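You operate a simulated robot arm through the tools that you are given. There is no shell and no other tool. Be economical: measure what you need, move in short steps, check, and stop when the job is done.

Carry out the task below with a simulated robot arm. There is one attempt and no reset: what you move stays moved.

Task
Bleed the test block, then move the teal coupler to the GOOD pocket.
Fine: stand it upright there. Unclamp it only at 0.0 bar, and shut the red bleed knob again. Set down upright: what you pick out.
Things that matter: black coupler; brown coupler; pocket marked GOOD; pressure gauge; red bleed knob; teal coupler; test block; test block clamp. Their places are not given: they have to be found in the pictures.

Only the result counts: the job must be done as asked and must still hold three seconds after the hand-in. Knocking over, shifting, dropping, spilling or breaking anything else fails it.

Robot
A 6-joint arm with a two-finger parallel gripper, fixed in place. Base frame: the origin is at the foot of the arm, x ahead of it, y to its left, z up; the work surface is at about z = 880. Readings come in mm, rad, newtons and seconds.
With the tool pointing down near the work surface it reaches from about 260 to 660 mm from the base axis. Its first joint turns from -1.152 to 1.152 rad. Payload 2.9 kg.
Tool frame: the origin (TCP) lies between the finger pads and is the grasp point; the fingertips stand 30 mm ahead of it; z points along the fingers, y is the line along which they close. The gripper opens to 110 mm. The fingers are 20 mm wide and 10 mm thick; the gripper's body (48 by 112 mm) begins 55 mm behind the TCP.
Orientation is that of the tool frame in the base frame, as [roll, pitch, yaw] about the fixed x, y, z axes, in that order (R = Rz(yaw) Ry(pitch) Rx(roll)). With the fingers straight down and closing along the base's y, the tool's x points along the base's -x, its y along +y and its z along -z.

Tools
- The arm moves only by the tool step_arm. Its arguments are lists of equal length, an entry for each row: "offset": the shift along the tool's x, y, z in cm, a list of three; "dr": the turn, a rotation vector about the tool's x, y, z in degrees, a list of three; "jaw": the closure in counts, from 0 (fully open) to 255 (shut). In form: {"offset": [[dx, dy, dz], ...], "dr": [[wx, wy, wz], ...], "jaw": [jaw, ...]}. A call has 1 to 20 rows; each row is the pose to reach, as a shift and turn from the pose commanded when the call began, along the tool's axes at that moment. Rows are played at 5 a second. More than 50 mm and 0.15 rad between two rows, or a gripper value outside its range, and nothing of the call is played. Where a pose cannot be reached the arm comes as near as it can. A force on the tool above 70 N (or 10 N above the force at the start of the call, whichever is more), or a blocked arm, ends the call early, and 0.2 s more pass. Each finger travels about 108 mm/s and halts on what it meets, pressing with about 39 N; the grip force reading is that of the motor and also rises with nothing between the fingers. The clock runs only during rows and for 0.2 s after the last one: add rows that repeat a pose to give the fingers time. The reply holds the time, the measured pose of the TCP, the force on the tool along the base axes, the opening and the grip force, in the units named above and with some noise, with the torque about the TCP (base axes, N m) and any sound that the robot's microphone picked up.
- Cameras (640 x 400 px; columns grow to the right, rows downward): "scene" is fixed at [81.8, 431.8, 1393.6]; the picture's right is [-0.75, -0.66, 0.00], its down [-0.32, 0.36, -0.88] and it looks along [0.58, -0.66, -0.48] (base axes); focal length 345 px, centre (320, 200). "wrist" rides on the gripper at [72, 17, -103] in the tool frame; the picture's right is [-0.23, 0.97, 0.00], its down [-0.76, -0.18, -0.62] and it looks along [-0.61, -0.14, 0.78] (tool axes); focal length 222 px, centre (320, 200).
- grab_frame(camera): a new picture of that camera. No time passes.
- measure_at(camera, pixels): there is no depth. For up to 12 entries [column, row, z] of the newest picture of that camera ("zoom" is the newest enlarged one), the place [x, y] in the base frame at which the ray of that pixel passes the height z, good to about 2 mm. No time passes.
- zoom(camera, box): a new picture of the part [left, top, right, bottom] of that camera's present view, enlarged. No time passes.
- finish_job(): hands the job in; it is judged then, once.

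Keep the steps short. Do not move on a guess: measure, check each grasp and each placing, and mend mistakes. In all there are 80 turns and 38 pictures (those below and enlarged ones count). Leave the gripper open and the arm clear of the work at the hand-in unless told otherwise, and finish with a single line.

The tools are called after ">>>" as a command line: name --argument value ..., lists and objects as JSON in quotes. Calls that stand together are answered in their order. step_arm: Moves the arm, as the interface text tells. Its arguments: {"type":"object","properties":{"offset":{"type":"array","items":{"type":"array","items":{"type":"number"}}},"dr":{"type":"array","items":{"type":"array","items":{"type":"number"}}},"jaw":{"type":"array","items":{"type":"number"}}},"required":["offset","dr","jaw"]} The other tools are called the same way: grab_frame (camera) takes a picture; measure_at (camera, pixels) gives the place at which the rays of pixels pass given heights; zoom (camera, box) takes an enlarged picture of a part of a camera's view; finish_job () hands the job in.

At the start:

```text
clock: 0.0
position: [430.8, -177.9, 1221.4]
orientation: [-3.139, -0.001, 3.141]
wrist_force: [0.1, -1.2, 0.5]
wrist_torque: [-0.01, 0.0, -0.01]
gripper_width: 109.9
grasp_force: 0.1
```

scene: 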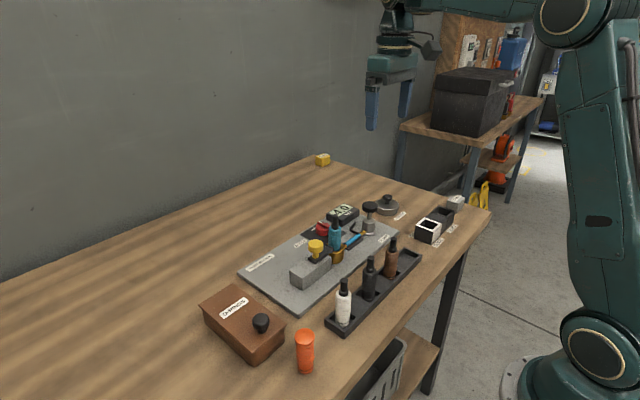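
wrist: 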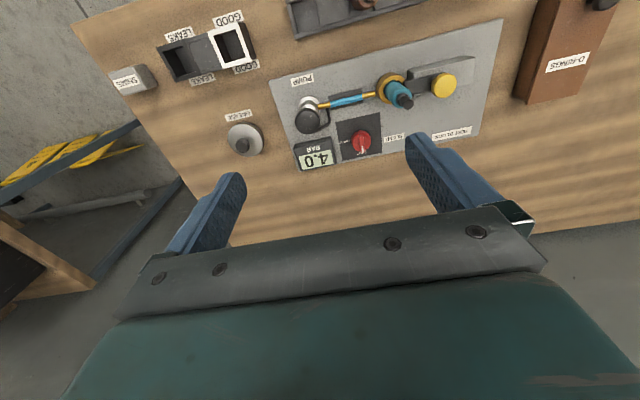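

I see the gauge at 4.0 bar, the red knob, the teal coupler in the block, and the yellow knob (probably the clamp). I'll enlarge the pictures to read details.

>>> zoom --camera "scene" --box '[230, 180, 430, 320]'

>>> zoom --camera "wrist" --box '[260, 30, 520, 190]'

>>> zoom --camera "scene" --box '[360, 180, 480, 260]'

```text
2.86 times, centred on (330, 250) of scene
```

zoom: 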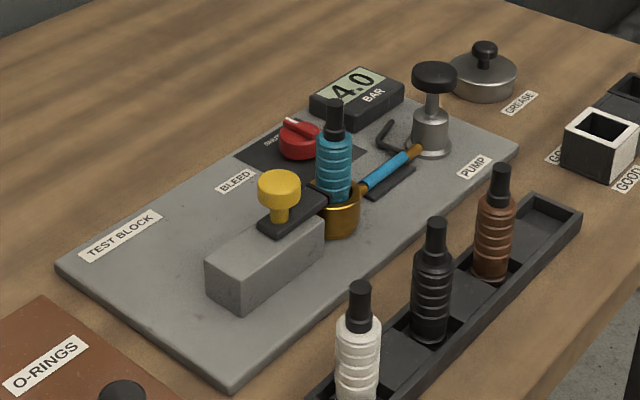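

```text
2.46 times, centred on (390, 110) of wrist
```

zoom: 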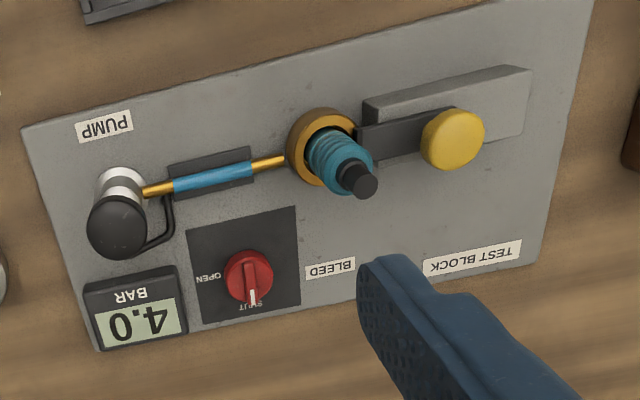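

```text
5.00 times, centred on (420, 220) of scene
```

zoom: 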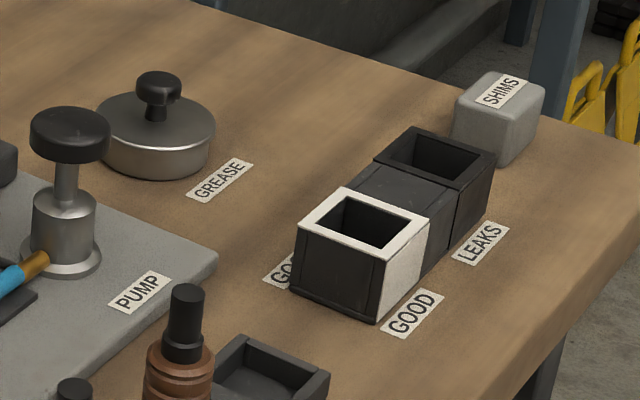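

Bleed knob at wrist (361,141), coupler top (406,102), yellow clamp knob (445,85), GOOD pocket (231,46). I'll measure them at trial heights in both cameras to triangulate.

>>> measure_at --camera "wrist" --pixels '[[360.7, 141.3, 900], [360.7, 141.3, 930], [406.3, 101.9, 960], [406.3, 101.9, 1010], [444.9, 84.8, 920], [444.9, 84.8, 960], [231, 46, 900], [231, 46, 940], [362.8, 151.0, 910], [360.5, 138.0, 910]]'

>>> measure_at --camera "scene" --pixels '[[323, 226, 900], [323, 226, 930], [335.2, 215.5, 960], [335.2, 215.5, 1010], [315.7, 243.7, 920], [315.7, 243.7, 960], [428.6, 224.4, 900], [428.6, 224.4, 940]]'

```text
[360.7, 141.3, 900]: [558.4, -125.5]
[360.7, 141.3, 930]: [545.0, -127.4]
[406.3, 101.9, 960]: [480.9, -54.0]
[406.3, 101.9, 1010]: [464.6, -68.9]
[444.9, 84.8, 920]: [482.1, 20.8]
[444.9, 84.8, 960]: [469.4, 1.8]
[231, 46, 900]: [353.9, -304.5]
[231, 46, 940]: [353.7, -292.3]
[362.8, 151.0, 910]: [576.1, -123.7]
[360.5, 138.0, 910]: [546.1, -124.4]
```

```text
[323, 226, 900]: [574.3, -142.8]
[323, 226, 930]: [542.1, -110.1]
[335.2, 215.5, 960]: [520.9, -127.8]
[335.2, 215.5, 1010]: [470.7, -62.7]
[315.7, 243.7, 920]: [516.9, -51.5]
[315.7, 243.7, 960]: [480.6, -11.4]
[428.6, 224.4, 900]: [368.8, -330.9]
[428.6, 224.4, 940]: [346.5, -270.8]
```

By triangulation: knob ≈(550,-126,919), coupler top ≈(465,-68,1008), clamp knob ≈(466,-4,971), GOOD pocket rim ≈(354,-297,923). I'll move above the knob, staying above everything, for a closer look.

>>> step_arm --offset '[[-2, 0.9, 2.5], [-4, 1.8, 5], [-6, 2.6, 8], [-8, 3.5, 10.5], [-10, 4.4, 13.5], [-11.9, 5.2, 16], [-11.9, 5.2, 16]]' --dr '[[0, 0, 0], [0, 0, 0], [0, 0, 0], [0, 0, 0], [0, 0, 0], [0, 0, 0], [0, 0, 0]]' --jaw '[0, 0, 0, 0, 0, 0, 0]'

>>> grab_frame --camera "wrist"

```text
clock: 1.6
position: [548.1, -126.2, 1060.1]
orientation: [3.141, -0.001, 3.141]
wrist_force: [0.8, 1.6, -0.6]
wrist_torque: [0.0, -0.02, 0.02]
gripper_width: 109.9
grasp_force: 0.1
```

```text
32 pictures are left
```

wrist: 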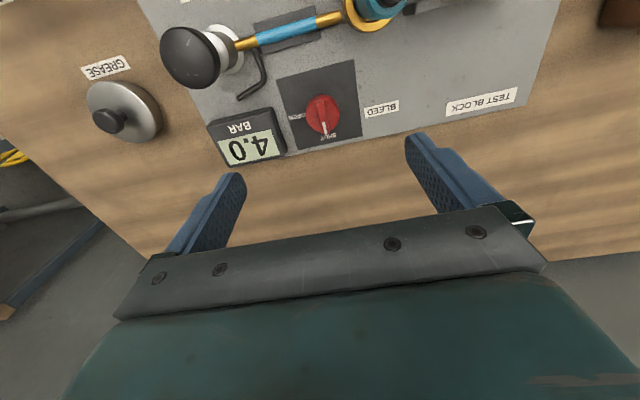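

>>> zoom --camera "wrist" --box '[190, 50, 430, 200]'

>>> zoom --camera "scene" --box '[290, 195, 390, 265]'

>>> measure_at --camera "wrist" --pixels '[[322, 113, 900], [322, 113, 920], [306, 114, 905], [339, 112, 905], [293, 76, 888], [353, 60, 888], [304, 151, 888], [363, 135, 888], [190, 57, 960], [265, 145, 910]]'

```text
2.67 times, centred on (310, 125) of wrist
```

zoom: 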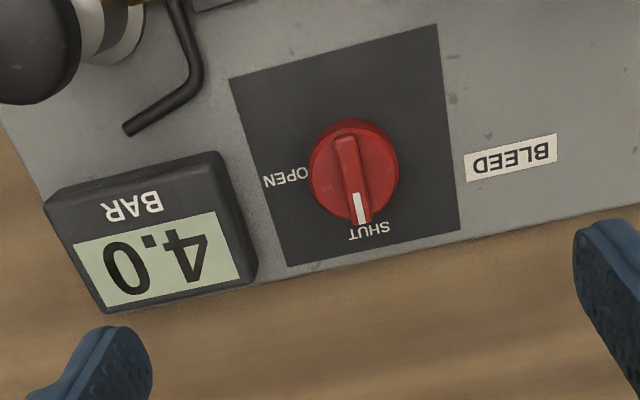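

```text
5.71 times, centred on (340, 230) of scene
```

zoom: 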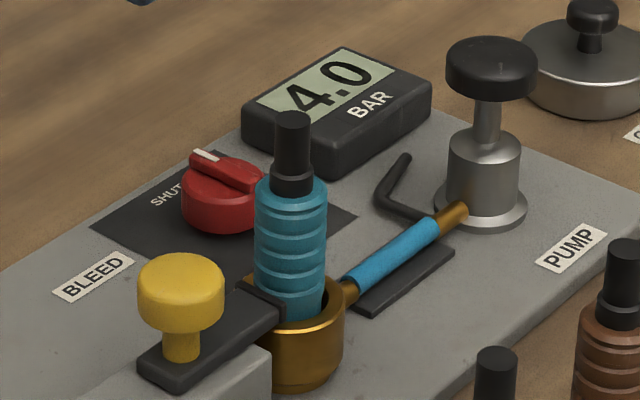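

```text
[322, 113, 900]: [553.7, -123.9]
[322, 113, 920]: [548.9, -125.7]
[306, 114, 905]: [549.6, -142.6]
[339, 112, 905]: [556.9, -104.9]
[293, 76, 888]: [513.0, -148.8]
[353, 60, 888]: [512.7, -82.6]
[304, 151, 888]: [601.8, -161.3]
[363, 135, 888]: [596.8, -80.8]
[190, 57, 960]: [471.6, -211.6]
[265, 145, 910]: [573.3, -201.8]
```

Gauge reads 4.0; knob mark at SHUT (+x), OPEN on the -y side, so opening is clockwise seen from above (+90° about tool z). To keep the wrist camera from sweeping into the coupler, I'll wind the gripper to -90° first, and part-close to ~60 mm.

>>> step_arm --offset '[[0, 0, 0], [0, 0, 0], [0, 0, 0], [0, 0, 0], [0, 0, 0], [0, 0, 0], [0, 0, 0], [0, 0, 0], [0, 0, 0], [0, 0, 0], [0, 0, 0], [0, 0, 0], [0, 0, 0]]' --dr '[[0, 0, -7.5], [0, 0, -15], [0, 0, -22.5], [0, 0, -30], [0, 0, -37.5], [0, 0, -45], [0, 0, -52.5], [0, 0, -60], [0, 0, -67.5], [0, 0, -75], [0, 0, -82.5], [0, 0, -90], [0, 0, -90]]' --jaw '[116, 116, 116, 116, 116, 116, 116, 116, 116, 116, 116, 116, 116]'

>>> grab_frame --camera "wrist"

```text
clock: 4.4
position: [548.9, -127.0, 1059.5]
orientation: [-3.141, -0.001, -1.568]
wrist_force: [-0.2, 0.5, -0.2]
wrist_torque: [-0.02, -0.01, 0.01]
gripper_width: 60.2
grasp_force: 0.0
```

```text
29 pictures are left
```

wrist: 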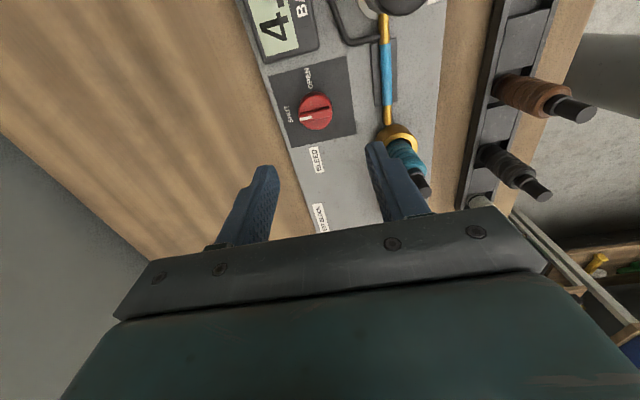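

>>> measure_at --camera "wrist" --pixels '[[316, 113, 905], [316, 112, 915], [299, 115, 910], [333, 112, 910], [405, 132, 920]]'

```text
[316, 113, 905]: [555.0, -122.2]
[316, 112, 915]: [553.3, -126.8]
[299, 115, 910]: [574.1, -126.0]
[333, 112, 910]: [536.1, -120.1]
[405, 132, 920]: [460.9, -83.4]
```

Knob centre ≈(552,-125), height to ~918. Descending with 60 mm opening so the tips reach z≈896.

>>> step_arm --offset '[[-0.15, -0.25, 3], [-0.15, -0.25, 6], [-0.15, -0.25, 9], [-0.15, -0.25, 11], [-0.15, -0.25, 12.5], [-0.15, -0.25, 13.3], [-0.15, -0.25, 13.3]]' --dr '[[0, 0, 0], [0, 0, 0], [0, 0, 0], [0, 0, 0], [0, 0, 0], [0, 0, 0], [0, 0, 0]]' --jaw '[116, 116, 116, 116, 116, 116, 116]'

>>> zoom --camera "scene" --box '[280, 160, 400, 260]'

```text
clock: 6.0
position: [551.1, -124.5, 926.5]
orientation: [-3.141, 0.0, -1.571]
wrist_force: [-0.4, -0.2, 0.4]
wrist_torque: [-0.01, -0.03, 0.0]
gripper_width: 60.1
grasp_force: 0.1
```

```text
4.00 times, centred on (340, 210) of scene
```

zoom: 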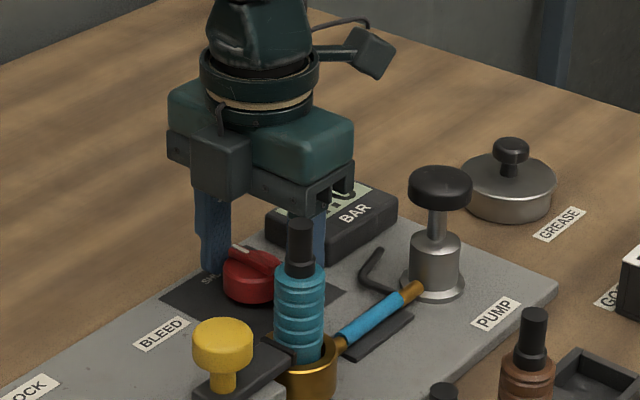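

The fingers straddle the red knob. Closing on it.

>>> step_arm --offset '[[0, 0, 0], [0, 0, 0], [0, 0, 0]]' --dr '[[0, 0, 0], [0, 0, 0], [0, 0, 0]]' --jaw '[190, 190, 190]'

```text
clock: 6.8
position: [554.5, -125.3, 928.8]
orientation: [-3.134, -0.001, -1.57]
wrist_force: [24.8, 0.3, -3.9]
wrist_torque: [-0.04, -0.33, -0.01]
gripper_width: 40.5
grasp_force: 12.9
```

Gripped at 40.5 mm, but a 25 N side force says the knob is centred a few mm further in +x. I'll recentre by 3.5 mm.

>>> step_arm --offset '[[0, -0.2, 0], [0, -0.35, 0], [0, -0.35, 0]]' --dr '[[0, 0, 0], [0, 0, 0], [0, 0, 0]]' --jaw '[190, 190, 190]'

```text
clock: 7.6
position: [554.3, -124.6, 927.7]
orientation: [3.141, 0.0, -1.57]
wrist_force: [7.7, 1.7, 13.4]
wrist_torque: [-0.23, 0.17, 0.02]
gripper_width: 37.6
grasp_force: 44.9
```

Firm grip at 37.6 mm, low side force. Turning clockwise toward OPEN, 30° first.

>>> step_arm --offset '[[0, 0, 0], [0, 0, 0], [0, 0, 0], [0, 0, 0], [0, 0, 0], [0, 0, 0]]' --dr '[[0, 0, 6], [0, 0, 12], [0, 0, 18], [0, 0, 24], [0, 0, 30], [0, 0, 30]]' --jaw '[190, 190, 190, 190, 190, 190]'

>>> zoom --camera "scene" --box '[280, 160, 400, 260]'

```text
clock: 9.0
position: [555.4, -125.8, 927.4]
orientation: [-3.141, 0.001, -2.097]
wrist_force: [-5.4, 1.2, 20.1]
wrist_torque: [0.29, -0.45, 0.03]
gripper_width: 37.5
grasp_force: 44.7
```

```text
4.00 times, centred on (340, 210) of scene
```

zoom: 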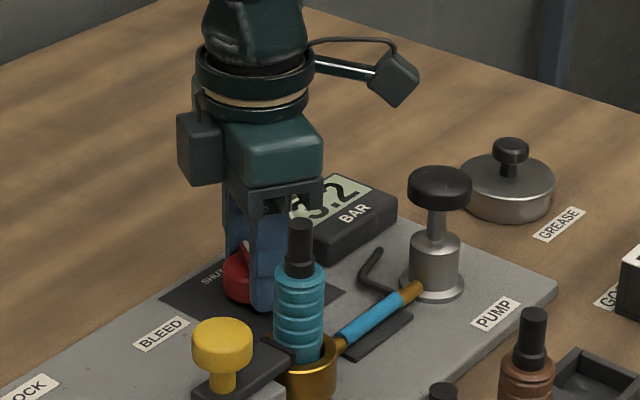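

The knob turned with the gripper and the gauge is dropping (3.2). Turning the remaining 60°.

>>> step_arm --offset '[[0, 0, 0], [0, 0, 0], [0, 0, 0], [0, 0, 0], [0, 0, 0], [0, 0, 0], [0, 0, 0], [0, 0, 0], [0, 0, 0], [0, 0, 0], [0, 0, 0], [0, 0, 0], [0, 0, 0], [0, 0, 0], [0, 0, 0]]' --dr '[[0, 0, 6], [0, 0, 12], [0, 0, 18], [0, 0, 24], [0, 0, 30], [0, 0, 36], [0, 0, 42], [0, 0, 48], [0, 0, 54], [0, 0, 60], [0, 0, 60], [0, 0, 60], [0, 0, 60], [0, 0, 60], [0, 0, 60]]' --jaw '[190, 190, 190, 190, 190, 190, 190, 190, 190, 190, 190, 190, 190, 190, 190]'

>>> zoom --camera "scene" --box '[280, 160, 400, 260]'

```text
clock: 12.2
position: [555.0, -124.4, 927.5]
orientation: [3.14, -0.003, 3.141]
wrist_force: [-14.3, 7.9, 13.6]
wrist_torque: [-0.13, 0.26, 0.19]
gripper_width: 37.5
grasp_force: 44.7
```

```text
4.00 times, centred on (340, 210) of scene
```

zoom: 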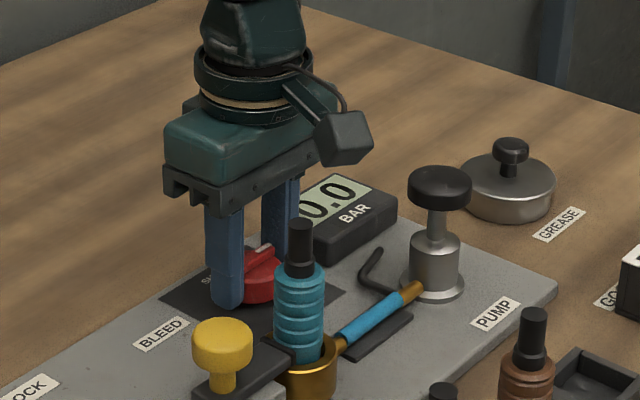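

Gauge reads 0.0 and the knob points to OPEN. I'll leave it open while unclamping. Release slightly (≈48 mm, to miss the gauge) and rise.

>>> step_arm --offset '[[0, 0, 0], [0, 0, 0], [0, 0, -3], [0, 0, -6], [0, 0, -9], [0, 0, -13], [0, 0, -16], [0, 0, -16]]' --dr '[[0, 0, 0], [0, 0, 0], [0, 0, 0], [0, 0, 0], [0, 0, 0], [0, 0, 0], [0, 0, 0], [0, 0, 0]]' --jaw '[144, 144, 144, 144, 144, 144, 144, 144]'

```text
clock: 14.0
position: [555.2, -125.8, 1089.2]
orientation: [3.141, 0.001, 3.141]
wrist_force: [0.6, 0.4, 0.8]
wrist_torque: [-0.02, -0.03, 0.02]
gripper_width: 48.0
grasp_force: 0.1
```

Next: over toward the yellow clamp knob, staying at height, for a closer look.

>>> step_arm --offset '[[1.5, 2.5, 0], [3, 5, 0], [4.5, 7.6, 0], [6, 10, 0], [7.5, 12.4, 0], [7.5, 12.4, 0]]' --dr '[[0, 0, 0], [0, 0, 0], [0, 0, 0], [0, 0, 0], [0, 0, 0], [0, 0, 0]]' --jaw '[100, 100, 100, 100, 100, 100]'

>>> grab_frame --camera "wrist"

>>> zoom --camera "scene" --box '[280, 195, 380, 295]'

```text
clock: 15.4
position: [480.7, -3.0, 1087.9]
orientation: [-3.142, 0.002, 3.14]
wrist_force: [-0.6, 0.6, 0.2]
wrist_torque: [0.0, 0.03, 0.0]
gripper_width: 67.1
grasp_force: 0.0
```

```text
25 pictures are left
```

wrist: 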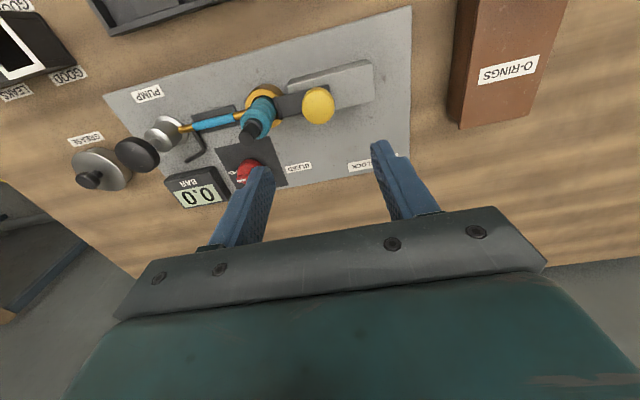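

```text
4.00 times, centred on (330, 245) of scene
```

zoom: 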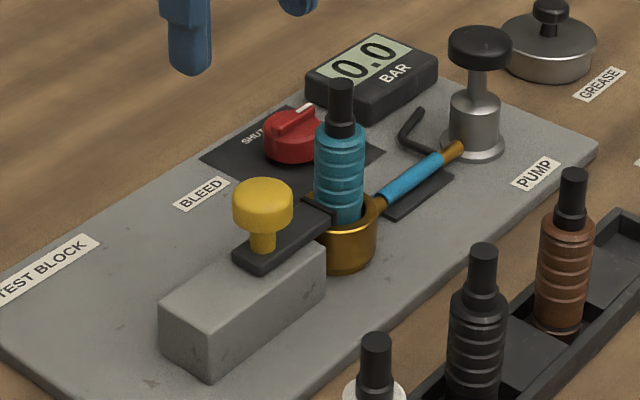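

>>> zoom --camera "wrist" --box '[220, 50, 400, 160]'

>>> measure_at --camera "wrist" --pixels '[[319, 105, 960], [319, 105, 970], [253, 128, 1008], [288, 82, 925], [371, 60, 925], [375, 97, 890], [262, 94, 930], [278, 100, 935]]'

>>> measure_at --camera "scene" --pixels '[[315.5, 245, 960], [315.5, 245, 970], [335, 216, 1008], [370, 277, 888]]'

```text
3.56 times, centred on (310, 105) of wrist
```

zoom: 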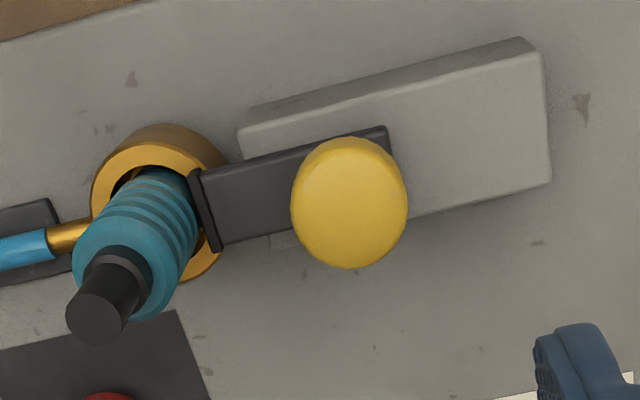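

```text
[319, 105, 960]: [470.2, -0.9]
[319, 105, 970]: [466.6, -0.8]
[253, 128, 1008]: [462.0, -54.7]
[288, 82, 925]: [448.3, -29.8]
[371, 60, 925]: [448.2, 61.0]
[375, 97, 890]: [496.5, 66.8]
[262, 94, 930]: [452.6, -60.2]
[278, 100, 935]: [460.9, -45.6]
```

```text
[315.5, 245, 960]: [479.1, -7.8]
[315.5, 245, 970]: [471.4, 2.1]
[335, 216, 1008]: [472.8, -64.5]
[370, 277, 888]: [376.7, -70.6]
```

The clamp is a forked black slide on the grey block with a yellow knob (≈(468,0,968)); sliding it +y frees the coupler. I'll turn the gripper -90° so it closes along x, and centre over the knob at height.

>>> step_arm --offset '[[0.2, 0, 0], [0.5, 0.1, 0], [0.8, 0.2, 0], [1.2, 0.3, 0], [1.2, 0.3, 0], [1.2, 0.3, 0], [1.2, 0.3, 0], [1.2, 0.3, 0], [1.2, 0.3, 0], [1.2, 0.3, 0], [1.2, 0.3, 0], [1.2, 0.3, 0], [1.2, 0.3, 0]]' --dr '[[0, 0, -7.5], [0, 0, -15], [0, 0, -22.5], [0, 0, -30], [0, 0, -37.5], [0, 0, -45], [0, 0, -52.5], [0, 0, -60], [0, 0, -67.5], [0, 0, -75], [0, 0, -82.5], [0, 0, -90], [0, 0, -90]]' --jaw '[116, 116, 116, 116, 116, 116, 116, 116, 116, 116, 116, 116, 116]'

>>> grab_frame --camera "wrist"

```text
clock: 18.2
position: [468.6, -0.1, 1088.3]
orientation: [3.14, 0.002, -1.569]
wrist_force: [-0.6, -0.2, -0.3]
wrist_torque: [0.01, 0.01, -0.03]
gripper_width: 60.0
grasp_force: 0.2
```

```text
22 pictures are left
```

wrist: 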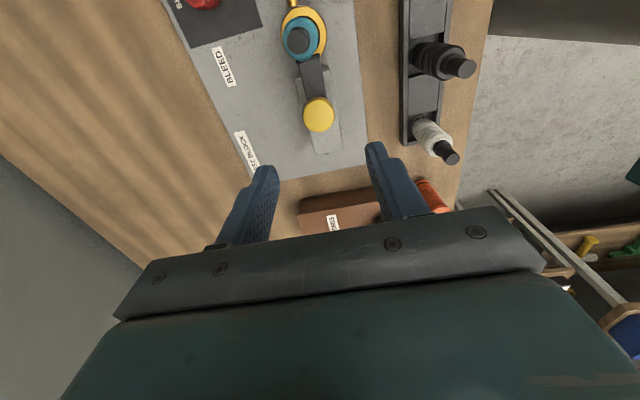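

>>> measure_at --camera "wrist" --pixels '[[319, 114, 968], [302, 115, 965], [335, 113, 965], [299, 39, 1008], [303, 38, 985], [340, 150, 925]]'

```text
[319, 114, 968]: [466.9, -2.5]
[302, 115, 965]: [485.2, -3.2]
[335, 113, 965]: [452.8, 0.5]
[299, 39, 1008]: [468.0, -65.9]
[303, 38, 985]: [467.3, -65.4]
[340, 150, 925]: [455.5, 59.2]
```

Knob centre ≈(468,-2). Coupler axis ≈(468,-66). Descending to TCP z≈974.

>>> step_arm --offset '[[0.1, 0, 3], [0.2, 0, 6], [0.2, 0, 9], [0.2, 0, 10.5], [0.2, 0, 11.4], [0.2, 0, 11.4]]' --dr '[[0, 0, 0], [0, 0, 0], [0, 0, 0], [0, 0, 0], [0, 0, 0], [0, 0, 0]]' --jaw '[116, 116, 116, 116, 116, 116]'

>>> zoom --camera "scene" --box '[270, 180, 380, 290]'

```text
clock: 19.6
position: [469.9, -0.3, 972.9]
orientation: [3.141, 0.0, -1.571]
wrist_force: [-0.5, 0.7, -0.8]
wrist_torque: [0.03, -0.03, -0.04]
gripper_width: 60.1
grasp_force: 0.0
```

```text
3.64 times, centred on (325, 235) of scene
```

zoom: 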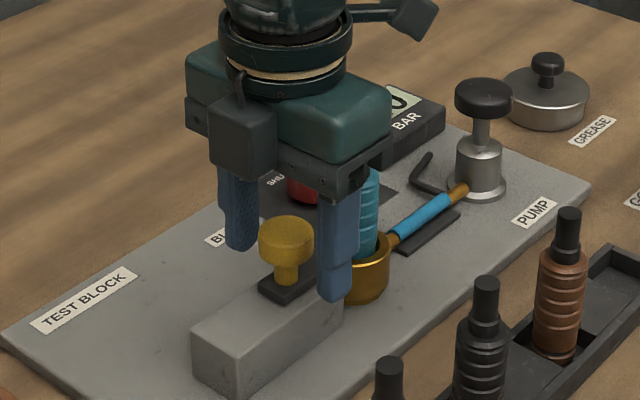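

Fingers straddle the yellow knob, clear of the block. Closing.

>>> step_arm --offset '[[0, 0, 0], [0, 0, 0], [0, 0, 0]]' --dr '[[0, 0, 0], [0, 0, 0], [0, 0, 0]]' --jaw '[200, 200, 200]'

```text
clock: 20.4
position: [469.7, -1.7, 972.5]
orientation: [-3.138, 0.001, -1.572]
wrist_force: [15.8, -0.2, -6.8]
wrist_torque: [0.0, 0.13, 0.02]
gripper_width: 31.3
grasp_force: 45.0
```

Gripped (31 mm). Recentring 1.5 mm and sliding +y by 20 mm to begin.

>>> step_arm --offset '[[0, -0.15, 0], [-0.4, -0.15, 0], [-0.8, -0.15, 0], [-1.2, -0.15, 0], [-1.6, -0.15, 0], [-2, -0.15, 0], [-2, -0.15, 0]]' --dr '[[0, 0, 0], [0, 0, 0], [0, 0, 0], [0, 0, 0], [0, 0, 0], [0, 0, 0], [0, 0, 0]]' --jaw '[200, 200, 200, 200, 200, 200, 200]'

>>> zoom --camera "scene" --box '[270, 180, 380, 290]'

```text
clock: 22.0
position: [470.5, 20.3, 972.5]
orientation: [3.14, 0.0, -1.572]
wrist_force: [13.2, -0.1, -20.8]
wrist_torque: [-0.23, -0.5, -0.1]
gripper_width: 31.1
grasp_force: 45.1
```

```text
3.64 times, centred on (325, 235) of scene
```

zoom: 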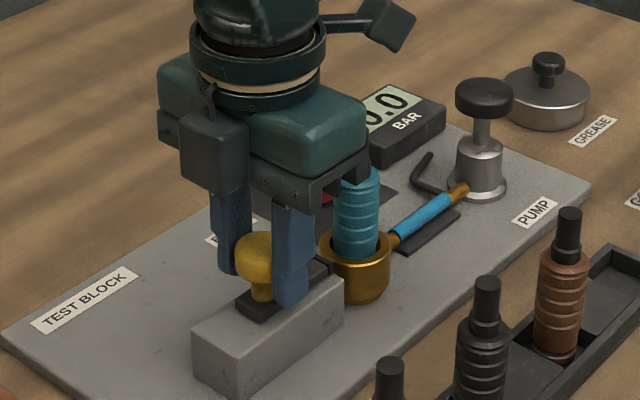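

The clamp slides easily; gauge 0.0. The fork has left the cup; continuing up to 20 mm more for full clearance.

>>> step_arm --offset '[[-0.4, 0, 0], [-0.8, 0, 0], [-1.2, 0, 0], [-1.6, 0, 0], [-2, 0, 0], [-2, 0, 0]]' --dr '[[0, 0, 0], [0, 0, 0], [0, 0, 0], [0, 0, 0], [0, 0, 0], [0, 0, 0]]' --jaw '[200, 200, 200, 200, 200, 200]'

```text
clock: 23.4
position: [468.5, 40.6, 976.6]
orientation: [-3.14, 0.002, -1.566]
wrist_force: [-10.3, -1.5, 13.8]
wrist_torque: [0.27, 0.31, -0.1]
gripper_width: 30.1
grasp_force: 45.0
```

Opening and rising, then checking the clamp.

>>> step_arm --offset '[[0, 0, 0], [0, 0, 0], [0, 0, -3], [0, 0, -6], [0, 0, -9], [0, 0, -12], [0, 0, -12]]' --dr '[[0, 0, 0], [0, 0, 0], [0, 0, 0], [0, 0, 0], [0, 0, 0], [0, 0, 0], [0, 0, 0]]' --jaw '[116, 116, 116, 116, 116, 116, 116]'

>>> zoom --camera "scene" --box '[270, 190, 390, 290]'

>>> grab_frame --camera "wrist"

```text
clock: 25.0
position: [470.3, 40.1, 1093.1]
orientation: [3.141, -0.001, -1.571]
wrist_force: [-0.3, 0.1, 0.5]
wrist_torque: [0.04, 0.0, 0.02]
gripper_width: 60.0
grasp_force: 0.0
```

```text
4.00 times, centred on (330, 240) of scene
```

zoom: 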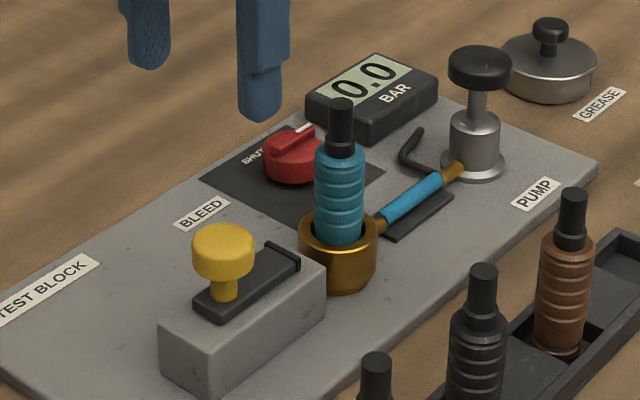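

```text
18 pictures are left
```

wrist: 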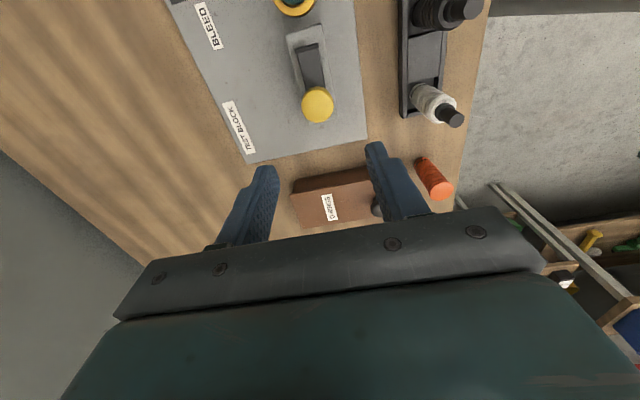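

Clamp fully withdrawn, gauge 0.0. Moving above the teal coupler at ≈(469,-66).

>>> step_arm --offset '[[2.5, 0, 0], [5, 0, 0], [7.5, 0, 0], [9, 0.05, 0], [10.6, 0.05, 0], [10.6, 0.05, 0]]' --dr '[[0, 0, 0], [0, 0, 0], [0, 0, 0], [0, 0, 0], [0, 0, 0], [0, 0, 0]]' --jaw '[116, 116, 116, 116, 116, 116]'

>>> grab_frame --camera "wrist"

```text
clock: 26.4
position: [469.0, -68.1, 1093.9]
orientation: [3.141, -0.001, -1.572]
wrist_force: [-0.3, -0.6, -0.2]
wrist_torque: [0.02, 0.02, 0.01]
gripper_width: 60.1
grasp_force: 0.0
```

```text
17 pictures are left
```

wrist: 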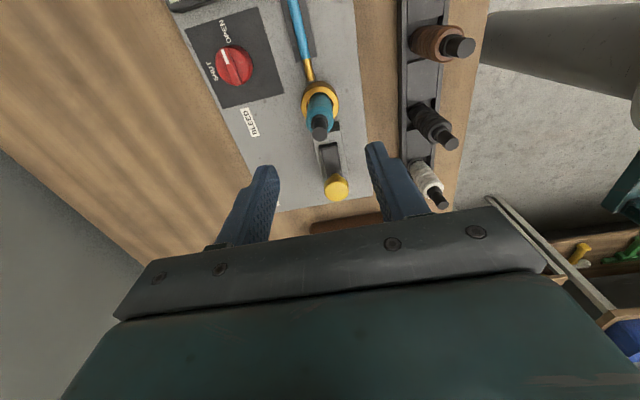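

>>> measure_at --camera "wrist" --pixels '[[319, 134, 1008], [319, 134, 1000], [320, 100, 920], [438, 45, 960], [460, 47, 990], [235, 66, 915]]'

>>> zoom --camera "wrist" --box '[180, 10, 380, 160]'

```text
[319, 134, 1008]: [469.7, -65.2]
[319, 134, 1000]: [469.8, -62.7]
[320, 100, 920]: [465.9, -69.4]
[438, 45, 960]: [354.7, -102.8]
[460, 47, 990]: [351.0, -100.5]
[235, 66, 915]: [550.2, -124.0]
```

```text
2.67 times, centred on (280, 85) of wrist
```

zoom: 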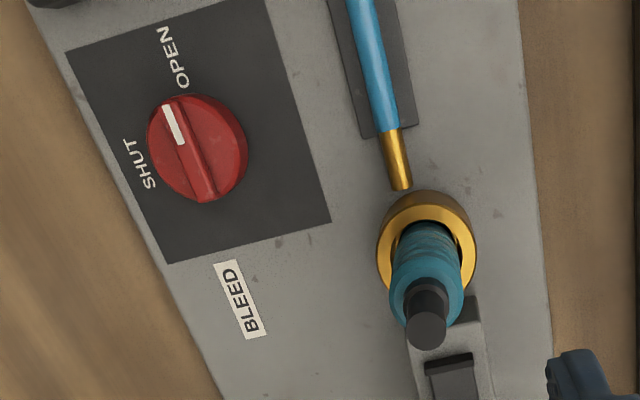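

Coupler axis ≈(469,-67); the TCP is over it. Descending to z≈976 (tips ≈946, high enough to later clear the pocket rim).

>>> step_arm --offset '[[0, 0, 3], [0, 0, 6], [0, 0, 9], [0, 0, 10.8], [0, 0, 11.8], [0, 0, 11.8]]' --dr '[[0, 0, 0], [0, 0, 0], [0, 0, 0], [0, 0, 0], [0, 0, 0], [0, 0, 0]]' --jaw '[116, 116, 116, 116, 116, 116]'

>>> zoom --camera "scene" --box '[280, 170, 400, 270]'

```text
clock: 27.8
position: [469.3, -66.1, 975.7]
orientation: [3.141, 0.0, -1.57]
wrist_force: [1.0, 0.0, 0.3]
wrist_torque: [0.02, -0.01, -0.01]
gripper_width: 59.9
grasp_force: 0.1
```

```text
4.00 times, centred on (340, 220) of scene
```

zoom: 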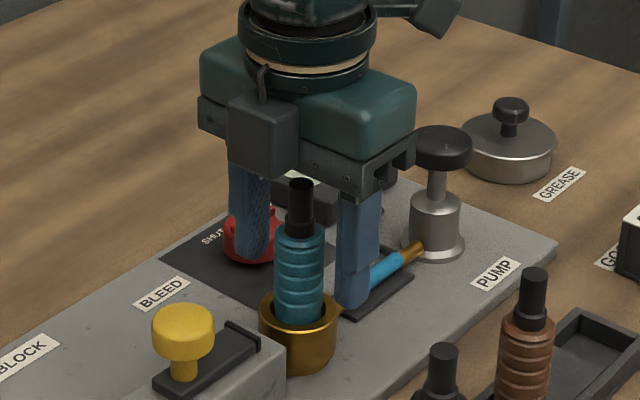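

Fingers are either side of the teal body. Closing.

>>> step_arm --offset '[[0, 0, 0], [0, 0, 0], [0, 0, 0]]' --dr '[[0, 0, 0], [0, 0, 0], [0, 0, 0]]' --jaw '[205, 205, 205]'

```text
clock: 28.6
position: [470.2, -66.8, 975.1]
orientation: [-3.142, 0.0, -1.57]
wrist_force: [-0.4, 0.3, 0.0]
wrist_torque: [-0.02, 0.04, -0.04]
gripper_width: 26.6
grasp_force: 39.0
```

Gripped at 26.6 mm with no side force. Lifting straight up, gently at first.

>>> step_arm --offset '[[0, 0, -0.5], [0, 0, -1.2], [0, 0, -2], [0, 0, -3], [0, 0, -5], [0, 0, -7], [0, 0, -9], [0, 0, -11], [0, 0, -13], [0, 0, -13]]' --dr '[[0, 0, 0], [0, 0, 0], [0, 0, 0], [0, 0, 0], [0, 0, 0], [0, 0, 0], [0, 0, 0], [0, 0, 0], [0, 0, 0], [0, 0, 0]]' --jaw '[215, 215, 215, 215, 215, 215, 215, 215, 215, 215]'

>>> grab_frame --camera "scene"

```text
clock: 30.8
position: [470.8, -67.0, 1105.0]
orientation: [3.142, 0.0, -1.571]
wrist_force: [0.5, 0.7, -1.2]
wrist_torque: [-0.01, 0.02, 0.0]
gripper_width: 26.7
grasp_force: 39.3
```

```text
14 pictures are left
```

scene: 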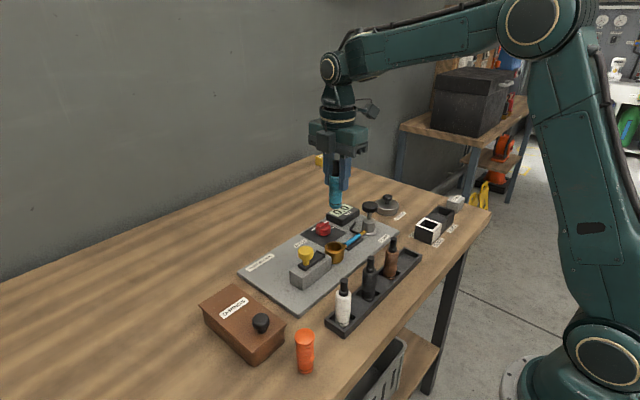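

>>> zoom --camera "scene" --box '[305, 150, 375, 220]'

>>> measure_at --camera "scene" --pixels '[[336, 207, 1010], [336, 207, 1030], [336, 207, 1050], [428.6, 224.4, 920], [428.6, 224.4, 925]]'

```text
5.71 times, centred on (340, 185) of scene
```

zoom: 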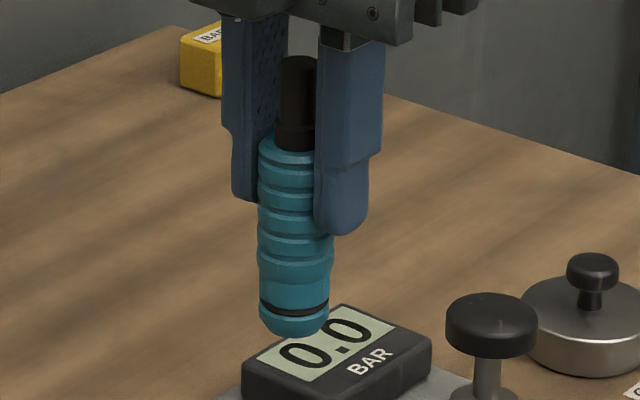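

```text
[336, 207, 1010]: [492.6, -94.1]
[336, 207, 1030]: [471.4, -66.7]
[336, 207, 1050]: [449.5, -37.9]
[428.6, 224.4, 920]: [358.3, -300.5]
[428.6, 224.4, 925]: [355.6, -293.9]
```

The coupler hangs straight, bottom ≈75 mm below the TCP (z≈1030), above everything. Carrying it toward the GOOD pocket, stopping ~over it to look.

>>> step_arm --offset '[[2, 1, 0], [5, 2.5, 0], [8, 4, 0], [11, 5.5, 0], [14, 7, 0], [17, 8.5, 0], [20, 10.2, 0], [22, 11.2, 0], [23, 11.7, 0], [23, 11.7, 0]]' --dr '[[0, 0, 0], [0, 0, 0], [0, 0, 0], [0, 0, 0], [0, 0, 0], [0, 0, 0], [0, 0, 0], [0, 0, 0], [0, 0, 0], [0, 0, 0]]' --jaw '[215, 215, 215, 215, 215, 215, 215, 215, 215, 215]'

>>> grab_frame --camera "wrist"

>>> zoom --camera "scene" --box '[380, 130, 480, 260]'

```text
clock: 33.0
position: [352.9, -300.5, 1103.3]
orientation: [3.141, 0.001, -1.57]
wrist_force: [-0.3, -0.7, -0.5]
wrist_torque: [0.02, -0.01, -0.02]
gripper_width: 26.2
grasp_force: 38.8
```

```text
12 pictures are left
```

wrist: 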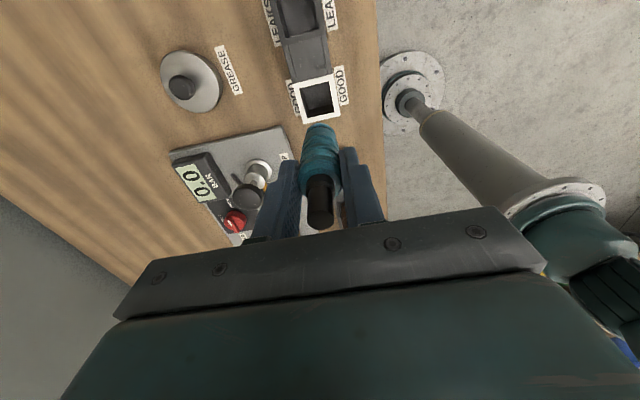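

```text
3.08 times, centred on (430, 195) of scene
```

zoom: 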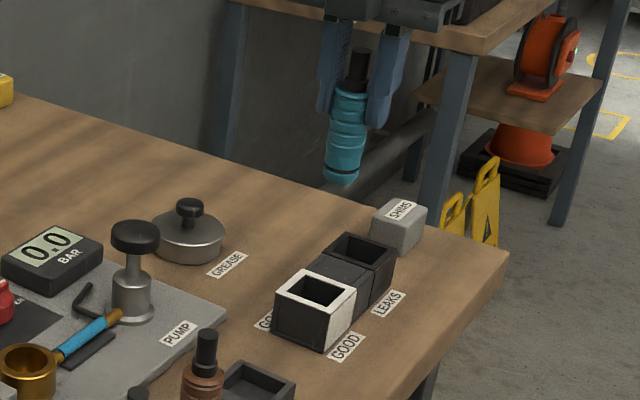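

>>> zoom --camera "wrist" --box '[270, 50, 370, 140]'

```text
4.44 times, centred on (320, 95) of wrist
```

zoom: 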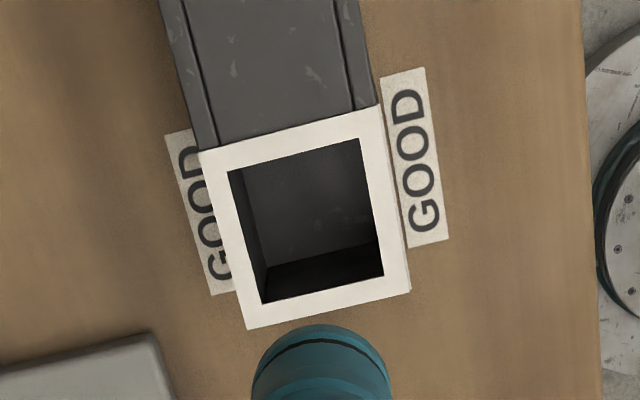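

>>> measure_at --camera "zoom" --pixels '[[228, 171, 923], [360, 138, 923], [384, 275, 923], [262, 303, 923], [198, 152, 923], [381, 105, 923], [411, 290, 923], [248, 328, 923], [308, 222, 930], [308, 222, 915]]'

>>> measure_at --camera "scene" --pixels '[[420.3, 225.2, 923], [429.7, 219.7, 923], [437.5, 223.2, 923], [428.7, 229.7, 923], [429, 224.4, 930], [429, 224.4, 915]]'

```text
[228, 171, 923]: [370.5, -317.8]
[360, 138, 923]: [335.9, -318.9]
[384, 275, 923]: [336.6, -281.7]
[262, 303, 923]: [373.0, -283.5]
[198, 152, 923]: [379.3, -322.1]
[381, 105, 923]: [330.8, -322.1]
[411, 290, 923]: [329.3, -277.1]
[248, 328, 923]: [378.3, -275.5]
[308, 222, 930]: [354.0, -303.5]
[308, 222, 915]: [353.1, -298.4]
```

```text
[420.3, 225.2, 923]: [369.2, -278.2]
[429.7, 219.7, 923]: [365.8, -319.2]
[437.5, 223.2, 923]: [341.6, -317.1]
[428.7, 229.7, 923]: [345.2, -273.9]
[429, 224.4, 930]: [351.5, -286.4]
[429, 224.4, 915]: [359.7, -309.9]
```

Pocket opening ≈36×36 mm, centre ≈(354,-299); the coupler is ~27–30 mm wide and is above it. Descending to just above the rim (TCP≈1010) and checking alignment.

>>> step_arm --offset '[[0, -0.05, 3], [0, -0.1, 6], [0, -0.1, 8], [0, -0.1, 9.3], [0, -0.1, 9.3], [0, -0.1, 9.3]]' --dr '[[0, 0, 0], [0, 0, 0], [0, 0, 0], [0, 0, 0], [0, 0, 0], [0, 0, 0]]' --jaw '[215, 215, 215, 215, 215, 215]'

>>> zoom --camera "wrist" --box '[250, 80, 400, 200]'

>>> zoom --camera "scene" --box '[395, 170, 465, 250]'

```text
clock: 34.4
position: [353.7, -297.1, 1011.7]
orientation: [-3.141, 0.002, -1.57]
wrist_force: [0.2, 0.2, -1.0]
wrist_torque: [0.01, -0.04, -0.01]
gripper_width: 26.5
grasp_force: 39.4
```

```text
3.33 times, centred on (325, 140) of wrist
```

zoom: 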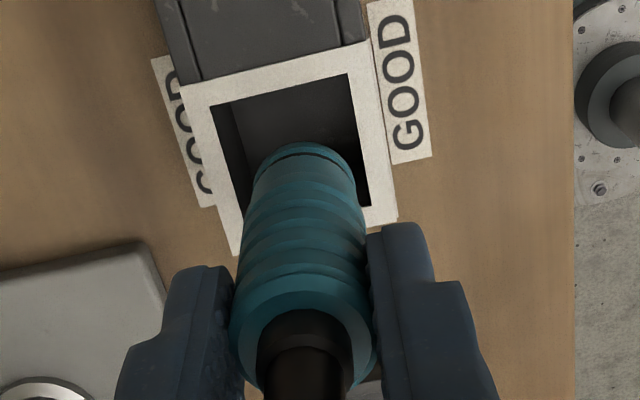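

```text
5.00 times, centred on (430, 210) of scene
```

zoom: 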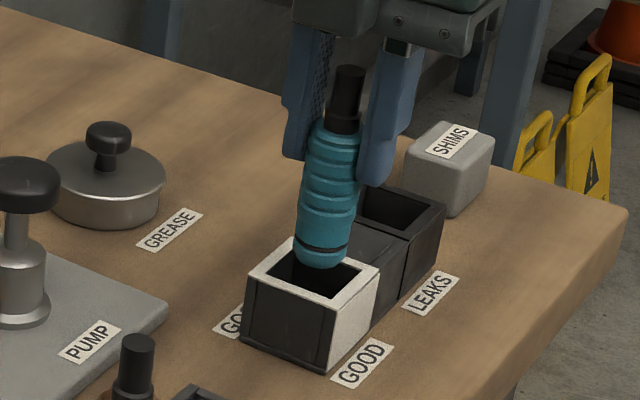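

Aligned over the pocket within ~2 mm. Nudging 1 mm +x and lowering 3.5 cm into it.

>>> step_arm --offset '[[0, -0.1, 0.5], [0, -0.1, 1], [0, -0.1, 1.5], [0, -0.1, 2], [0, -0.1, 2.5], [0, -0.1, 3], [0, -0.1, 3.5], [0, -0.1, 3.5]]' --dr '[[0, 0, 0], [0, 0, 0], [0, 0, 0], [0, 0, 0], [0, 0, 0], [0, 0, 0], [0, 0, 0], [0, 0, 0]]' --jaw '[215, 215, 215, 215, 215, 215, 215, 215]'

```text
clock: 36.2
position: [354.4, -296.3, 976.6]
orientation: [3.14, 0.0, -1.571]
wrist_force: [0.3, -0.9, -0.3]
wrist_torque: [0.01, 0.01, -0.06]
gripper_width: 26.2
grasp_force: 38.7
```

No contact forces: it's inside. Lowering in small steps to find the floor.

>>> step_arm --offset '[[0.05, 0, 0.3], [0.1, 0, 0.6], [0.1, 0, 0.9], [0.1, 0, 1.1], [0.1, 0, 1.1]]' --dr '[[0, 0, 0], [0, 0, 0], [0, 0, 0], [0, 0, 0], [0, 0, 0]]' --jaw '[215, 215, 215, 215, 215]'

```text
clock: 37.4
position: [355.2, -298.5, 965.3]
orientation: [3.141, 0.0, -1.571]
wrist_force: [0.9, -1.0, -0.8]
wrist_torque: [-0.07, -0.03, 0.01]
gripper_width: 26.1
grasp_force: 39.3
```

>>> step_arm --offset '[[0, 0, 0.2], [0, 0, 0.4], [0, 0, 0.4]]' --dr '[[0, 0, 0], [0, 0, 0], [0, 0, 0]]' --jaw '[215, 215, 215]'

```text
clock: 38.2
position: [353.3, -297.0, 962.9]
orientation: [-3.141, -0.002, -1.571]
wrist_force: [-5.7, 3.0, 26.7]
wrist_torque: [0.22, 0.76, 0.02]
gripper_width: 25.9
grasp_force: 39.3
```

Floor contact (27 N up) at TCP 963. Easing 1.5 mm and opening, then rising.

>>> step_arm --offset '[[0, 0, -0.15], [0, 0, -0.15], [0, 0, -0.15], [0, 0, -0.15]]' --dr '[[0, 0, 0], [0, 0, 0], [0, 0, 0], [0, 0, 0]]' --jaw '[215, 180, 116, 116]'

>>> step_arm --offset '[[0, 0, -1], [0, 0, -3], [0, 0, -6], [0, 0, -9], [0, 0, -12], [0, 0, -12]]' --dr '[[0, 0, 0], [0, 0, 0], [0, 0, 0], [0, 0, 0], [0, 0, 0], [0, 0, 0]]' --jaw '[116, 116, 116, 116, 116, 116]'

>>> zoom --camera "scene" --box '[330, 160, 470, 260]'

```text
clock: 39.2
position: [354.6, -296.9, 964.1]
orientation: [-3.14, 0.0, -1.571]
wrist_force: [-0.4, 0.3, 0.0]
wrist_torque: [0.01, -0.01, 0.01]
gripper_width: 60.0
grasp_force: 0.0
```

```text
clock: 40.6
position: [356.0, -297.7, 1083.6]
orientation: [3.141, 0.0, -1.571]
wrist_force: [1.0, -0.3, -0.1]
wrist_torque: [-0.03, 0.0, -0.03]
gripper_width: 59.9
grasp_force: 0.1
```

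```text
4.00 times, centred on (400, 210) of scene
```

zoom: 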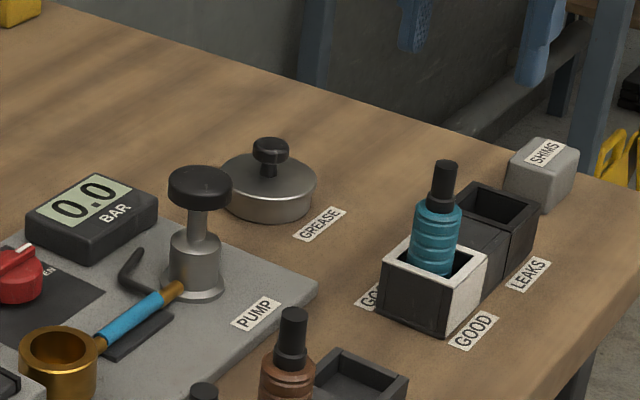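

The teal coupler stands upright in GOOD. Now back to the bleed knob at height, turning the gripper back to yaw 180°.

>>> step_arm --offset '[[-1.4, -1.6, -1], [-2.8, -3.2, -1], [-4.2, -4.8, -1], [-5.6, -6.5, -1], [-7, -8.1, -1], [-8.4, -9.8, -1], [-9.8, -11.4, -1], [-11.2, -13, -1], [-12.6, -14.6, -1], [-14, -16.2, -1], [-15.4, -17.8, -1], [-16.5, -19.2, -0.5], [-17.25, -20, 0], [-17.25, -20, 0]]' --dr '[[0, 0, 7.5], [0, 0, 15], [0, 0, 22.5], [0, 0, 30], [0, 0, 37.5], [0, 0, 45], [0, 0, 52.5], [0, 0, 60], [0, 0, 67.5], [0, 0, 75], [0, 0, 82.5], [0, 0, 90], [0, 0, 90], [0, 0, 90]]' --jaw '[144, 144, 144, 144, 144, 144, 144, 144, 144, 144, 144, 144, 144, 144]'

>>> zoom --camera "wrist" --box '[200, 50, 440, 200]'

```text
clock: 43.6
position: [554.5, -123.8, 1083.4]
orientation: [3.142, 0.0, 3.141]
wrist_force: [-0.2, 0.2, -0.2]
wrist_torque: [0.01, 0.02, 0.0]
gripper_width: 47.9
grasp_force: 0.1
```

```text
2.67 times, centred on (320, 125) of wrist
```

zoom: 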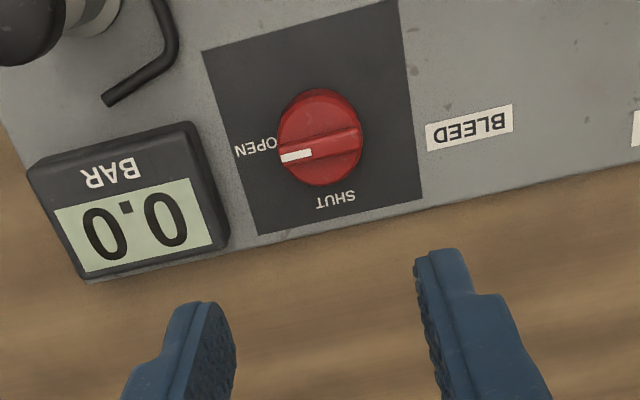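

Knob mark at OPEN, gauge 0.0. Descending to the same grasp pose (TCP≈(555,-125,928)) and closing.

>>> step_arm --offset '[[0, -0.1, 4], [0, -0.1, 8], [0, -0.1, 11], [0, -0.1, 13.5], [0, -0.1, 15], [0, -0.1, 15.6], [0, -0.1, 15.6], [0, -0.1, 15.6], [0, -0.1, 15.6]]' --dr '[[0, 0, 0], [0, 0, 0], [0, 0, 0], [0, 0, 0], [0, 0, 0], [0, 0, 0], [0, 0, 0], [0, 0, 0], [0, 0, 0]]' --jaw '[144, 144, 144, 144, 144, 144, 144, 190, 190]'

```text
clock: 45.6
position: [554.7, -125.1, 927.9]
orientation: [-3.141, 0.0, -3.141]
wrist_force: [-1.0, 3.5, -4.2]
wrist_torque: [-0.36, -0.63, 0.03]
gripper_width: 37.4
grasp_force: 45.0
```

Gripped at 37.4 mm as before. Turning -90° (counter-clockwise) to SHUT.

>>> step_arm --offset '[[0, 0, 0], [0, 0, 0], [0, 0, 0], [0, 0, 0], [0, 0, 0], [0, 0, 0], [0, 0, 0], [0, 0, 0], [0, 0, 0], [0, 0, 0], [0, 0, 0], [0, 0, 0], [0, 0, 0], [0, 0, 0], [0, 0, 0], [0, 0, 0], [0, 0, 0]]' --dr '[[0, 0, -6], [0, 0, -12], [0, 0, -18], [0, 0, -24], [0, 0, -30], [0, 0, -36], [0, 0, -42], [0, 0, -48], [0, 0, -54], [0, 0, -60], [0, 0, -66], [0, 0, -72], [0, 0, -78], [0, 0, -84], [0, 0, -90], [0, 0, -91], [0, 0, -91]]' --jaw '[190, 190, 190, 190, 190, 190, 190, 190, 190, 190, 190, 190, 190, 190, 190, 190, 190]'

>>> step_arm --offset '[[0, 0, 0], [0, 0, 0], [0, 0, -3], [0, 0, -6], [0, 0, -9], [0, 0, -13], [0, 0, -16], [0, 0, -16]]' --dr '[[0, 0, 0], [0, 0, 0], [0, 0, 0], [0, 0, 0], [0, 0, 0], [0, 0, 0], [0, 0, 0], [0, 0, 0]]' --jaw '[116, 116, 116, 116, 116, 116, 116, 116]'

>>> zoom --camera "wrist" --box '[200, 0, 440, 150]'

>>> grab_frame --camera "scene"

```text
clock: 49.2
position: [556.2, -125.7, 928.6]
orientation: [-3.141, 0.002, -1.552]
wrist_force: [-0.7, 18.2, -3.6]
wrist_torque: [0.38, -0.34, -0.22]
gripper_width: 37.4
grasp_force: 45.4
```

```text
clock: 51.0
position: [553.0, -126.3, 1089.2]
orientation: [3.141, 0.0, -1.552]
wrist_force: [0.4, -0.8, -0.3]
wrist_torque: [-0.01, 0.01, -0.02]
gripper_width: 59.9
grasp_force: 0.1
```

```text
2.67 times, centred on (320, 75) of wrist
```

zoom: 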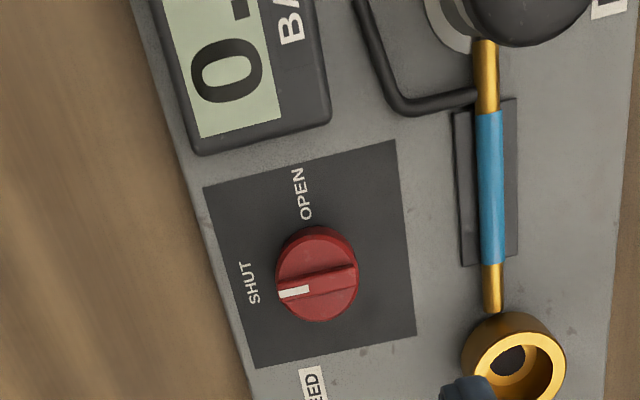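

```text
4 pictures are left
```

scene: 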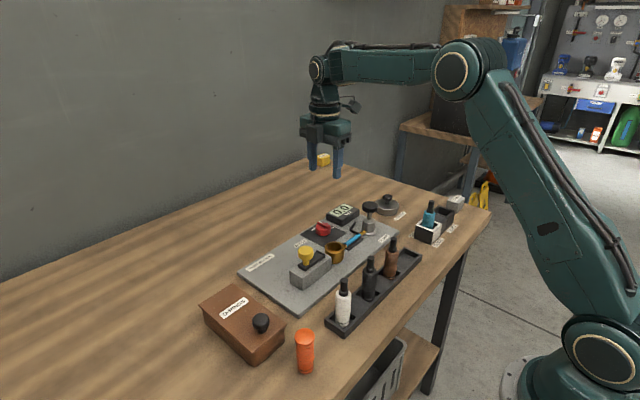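

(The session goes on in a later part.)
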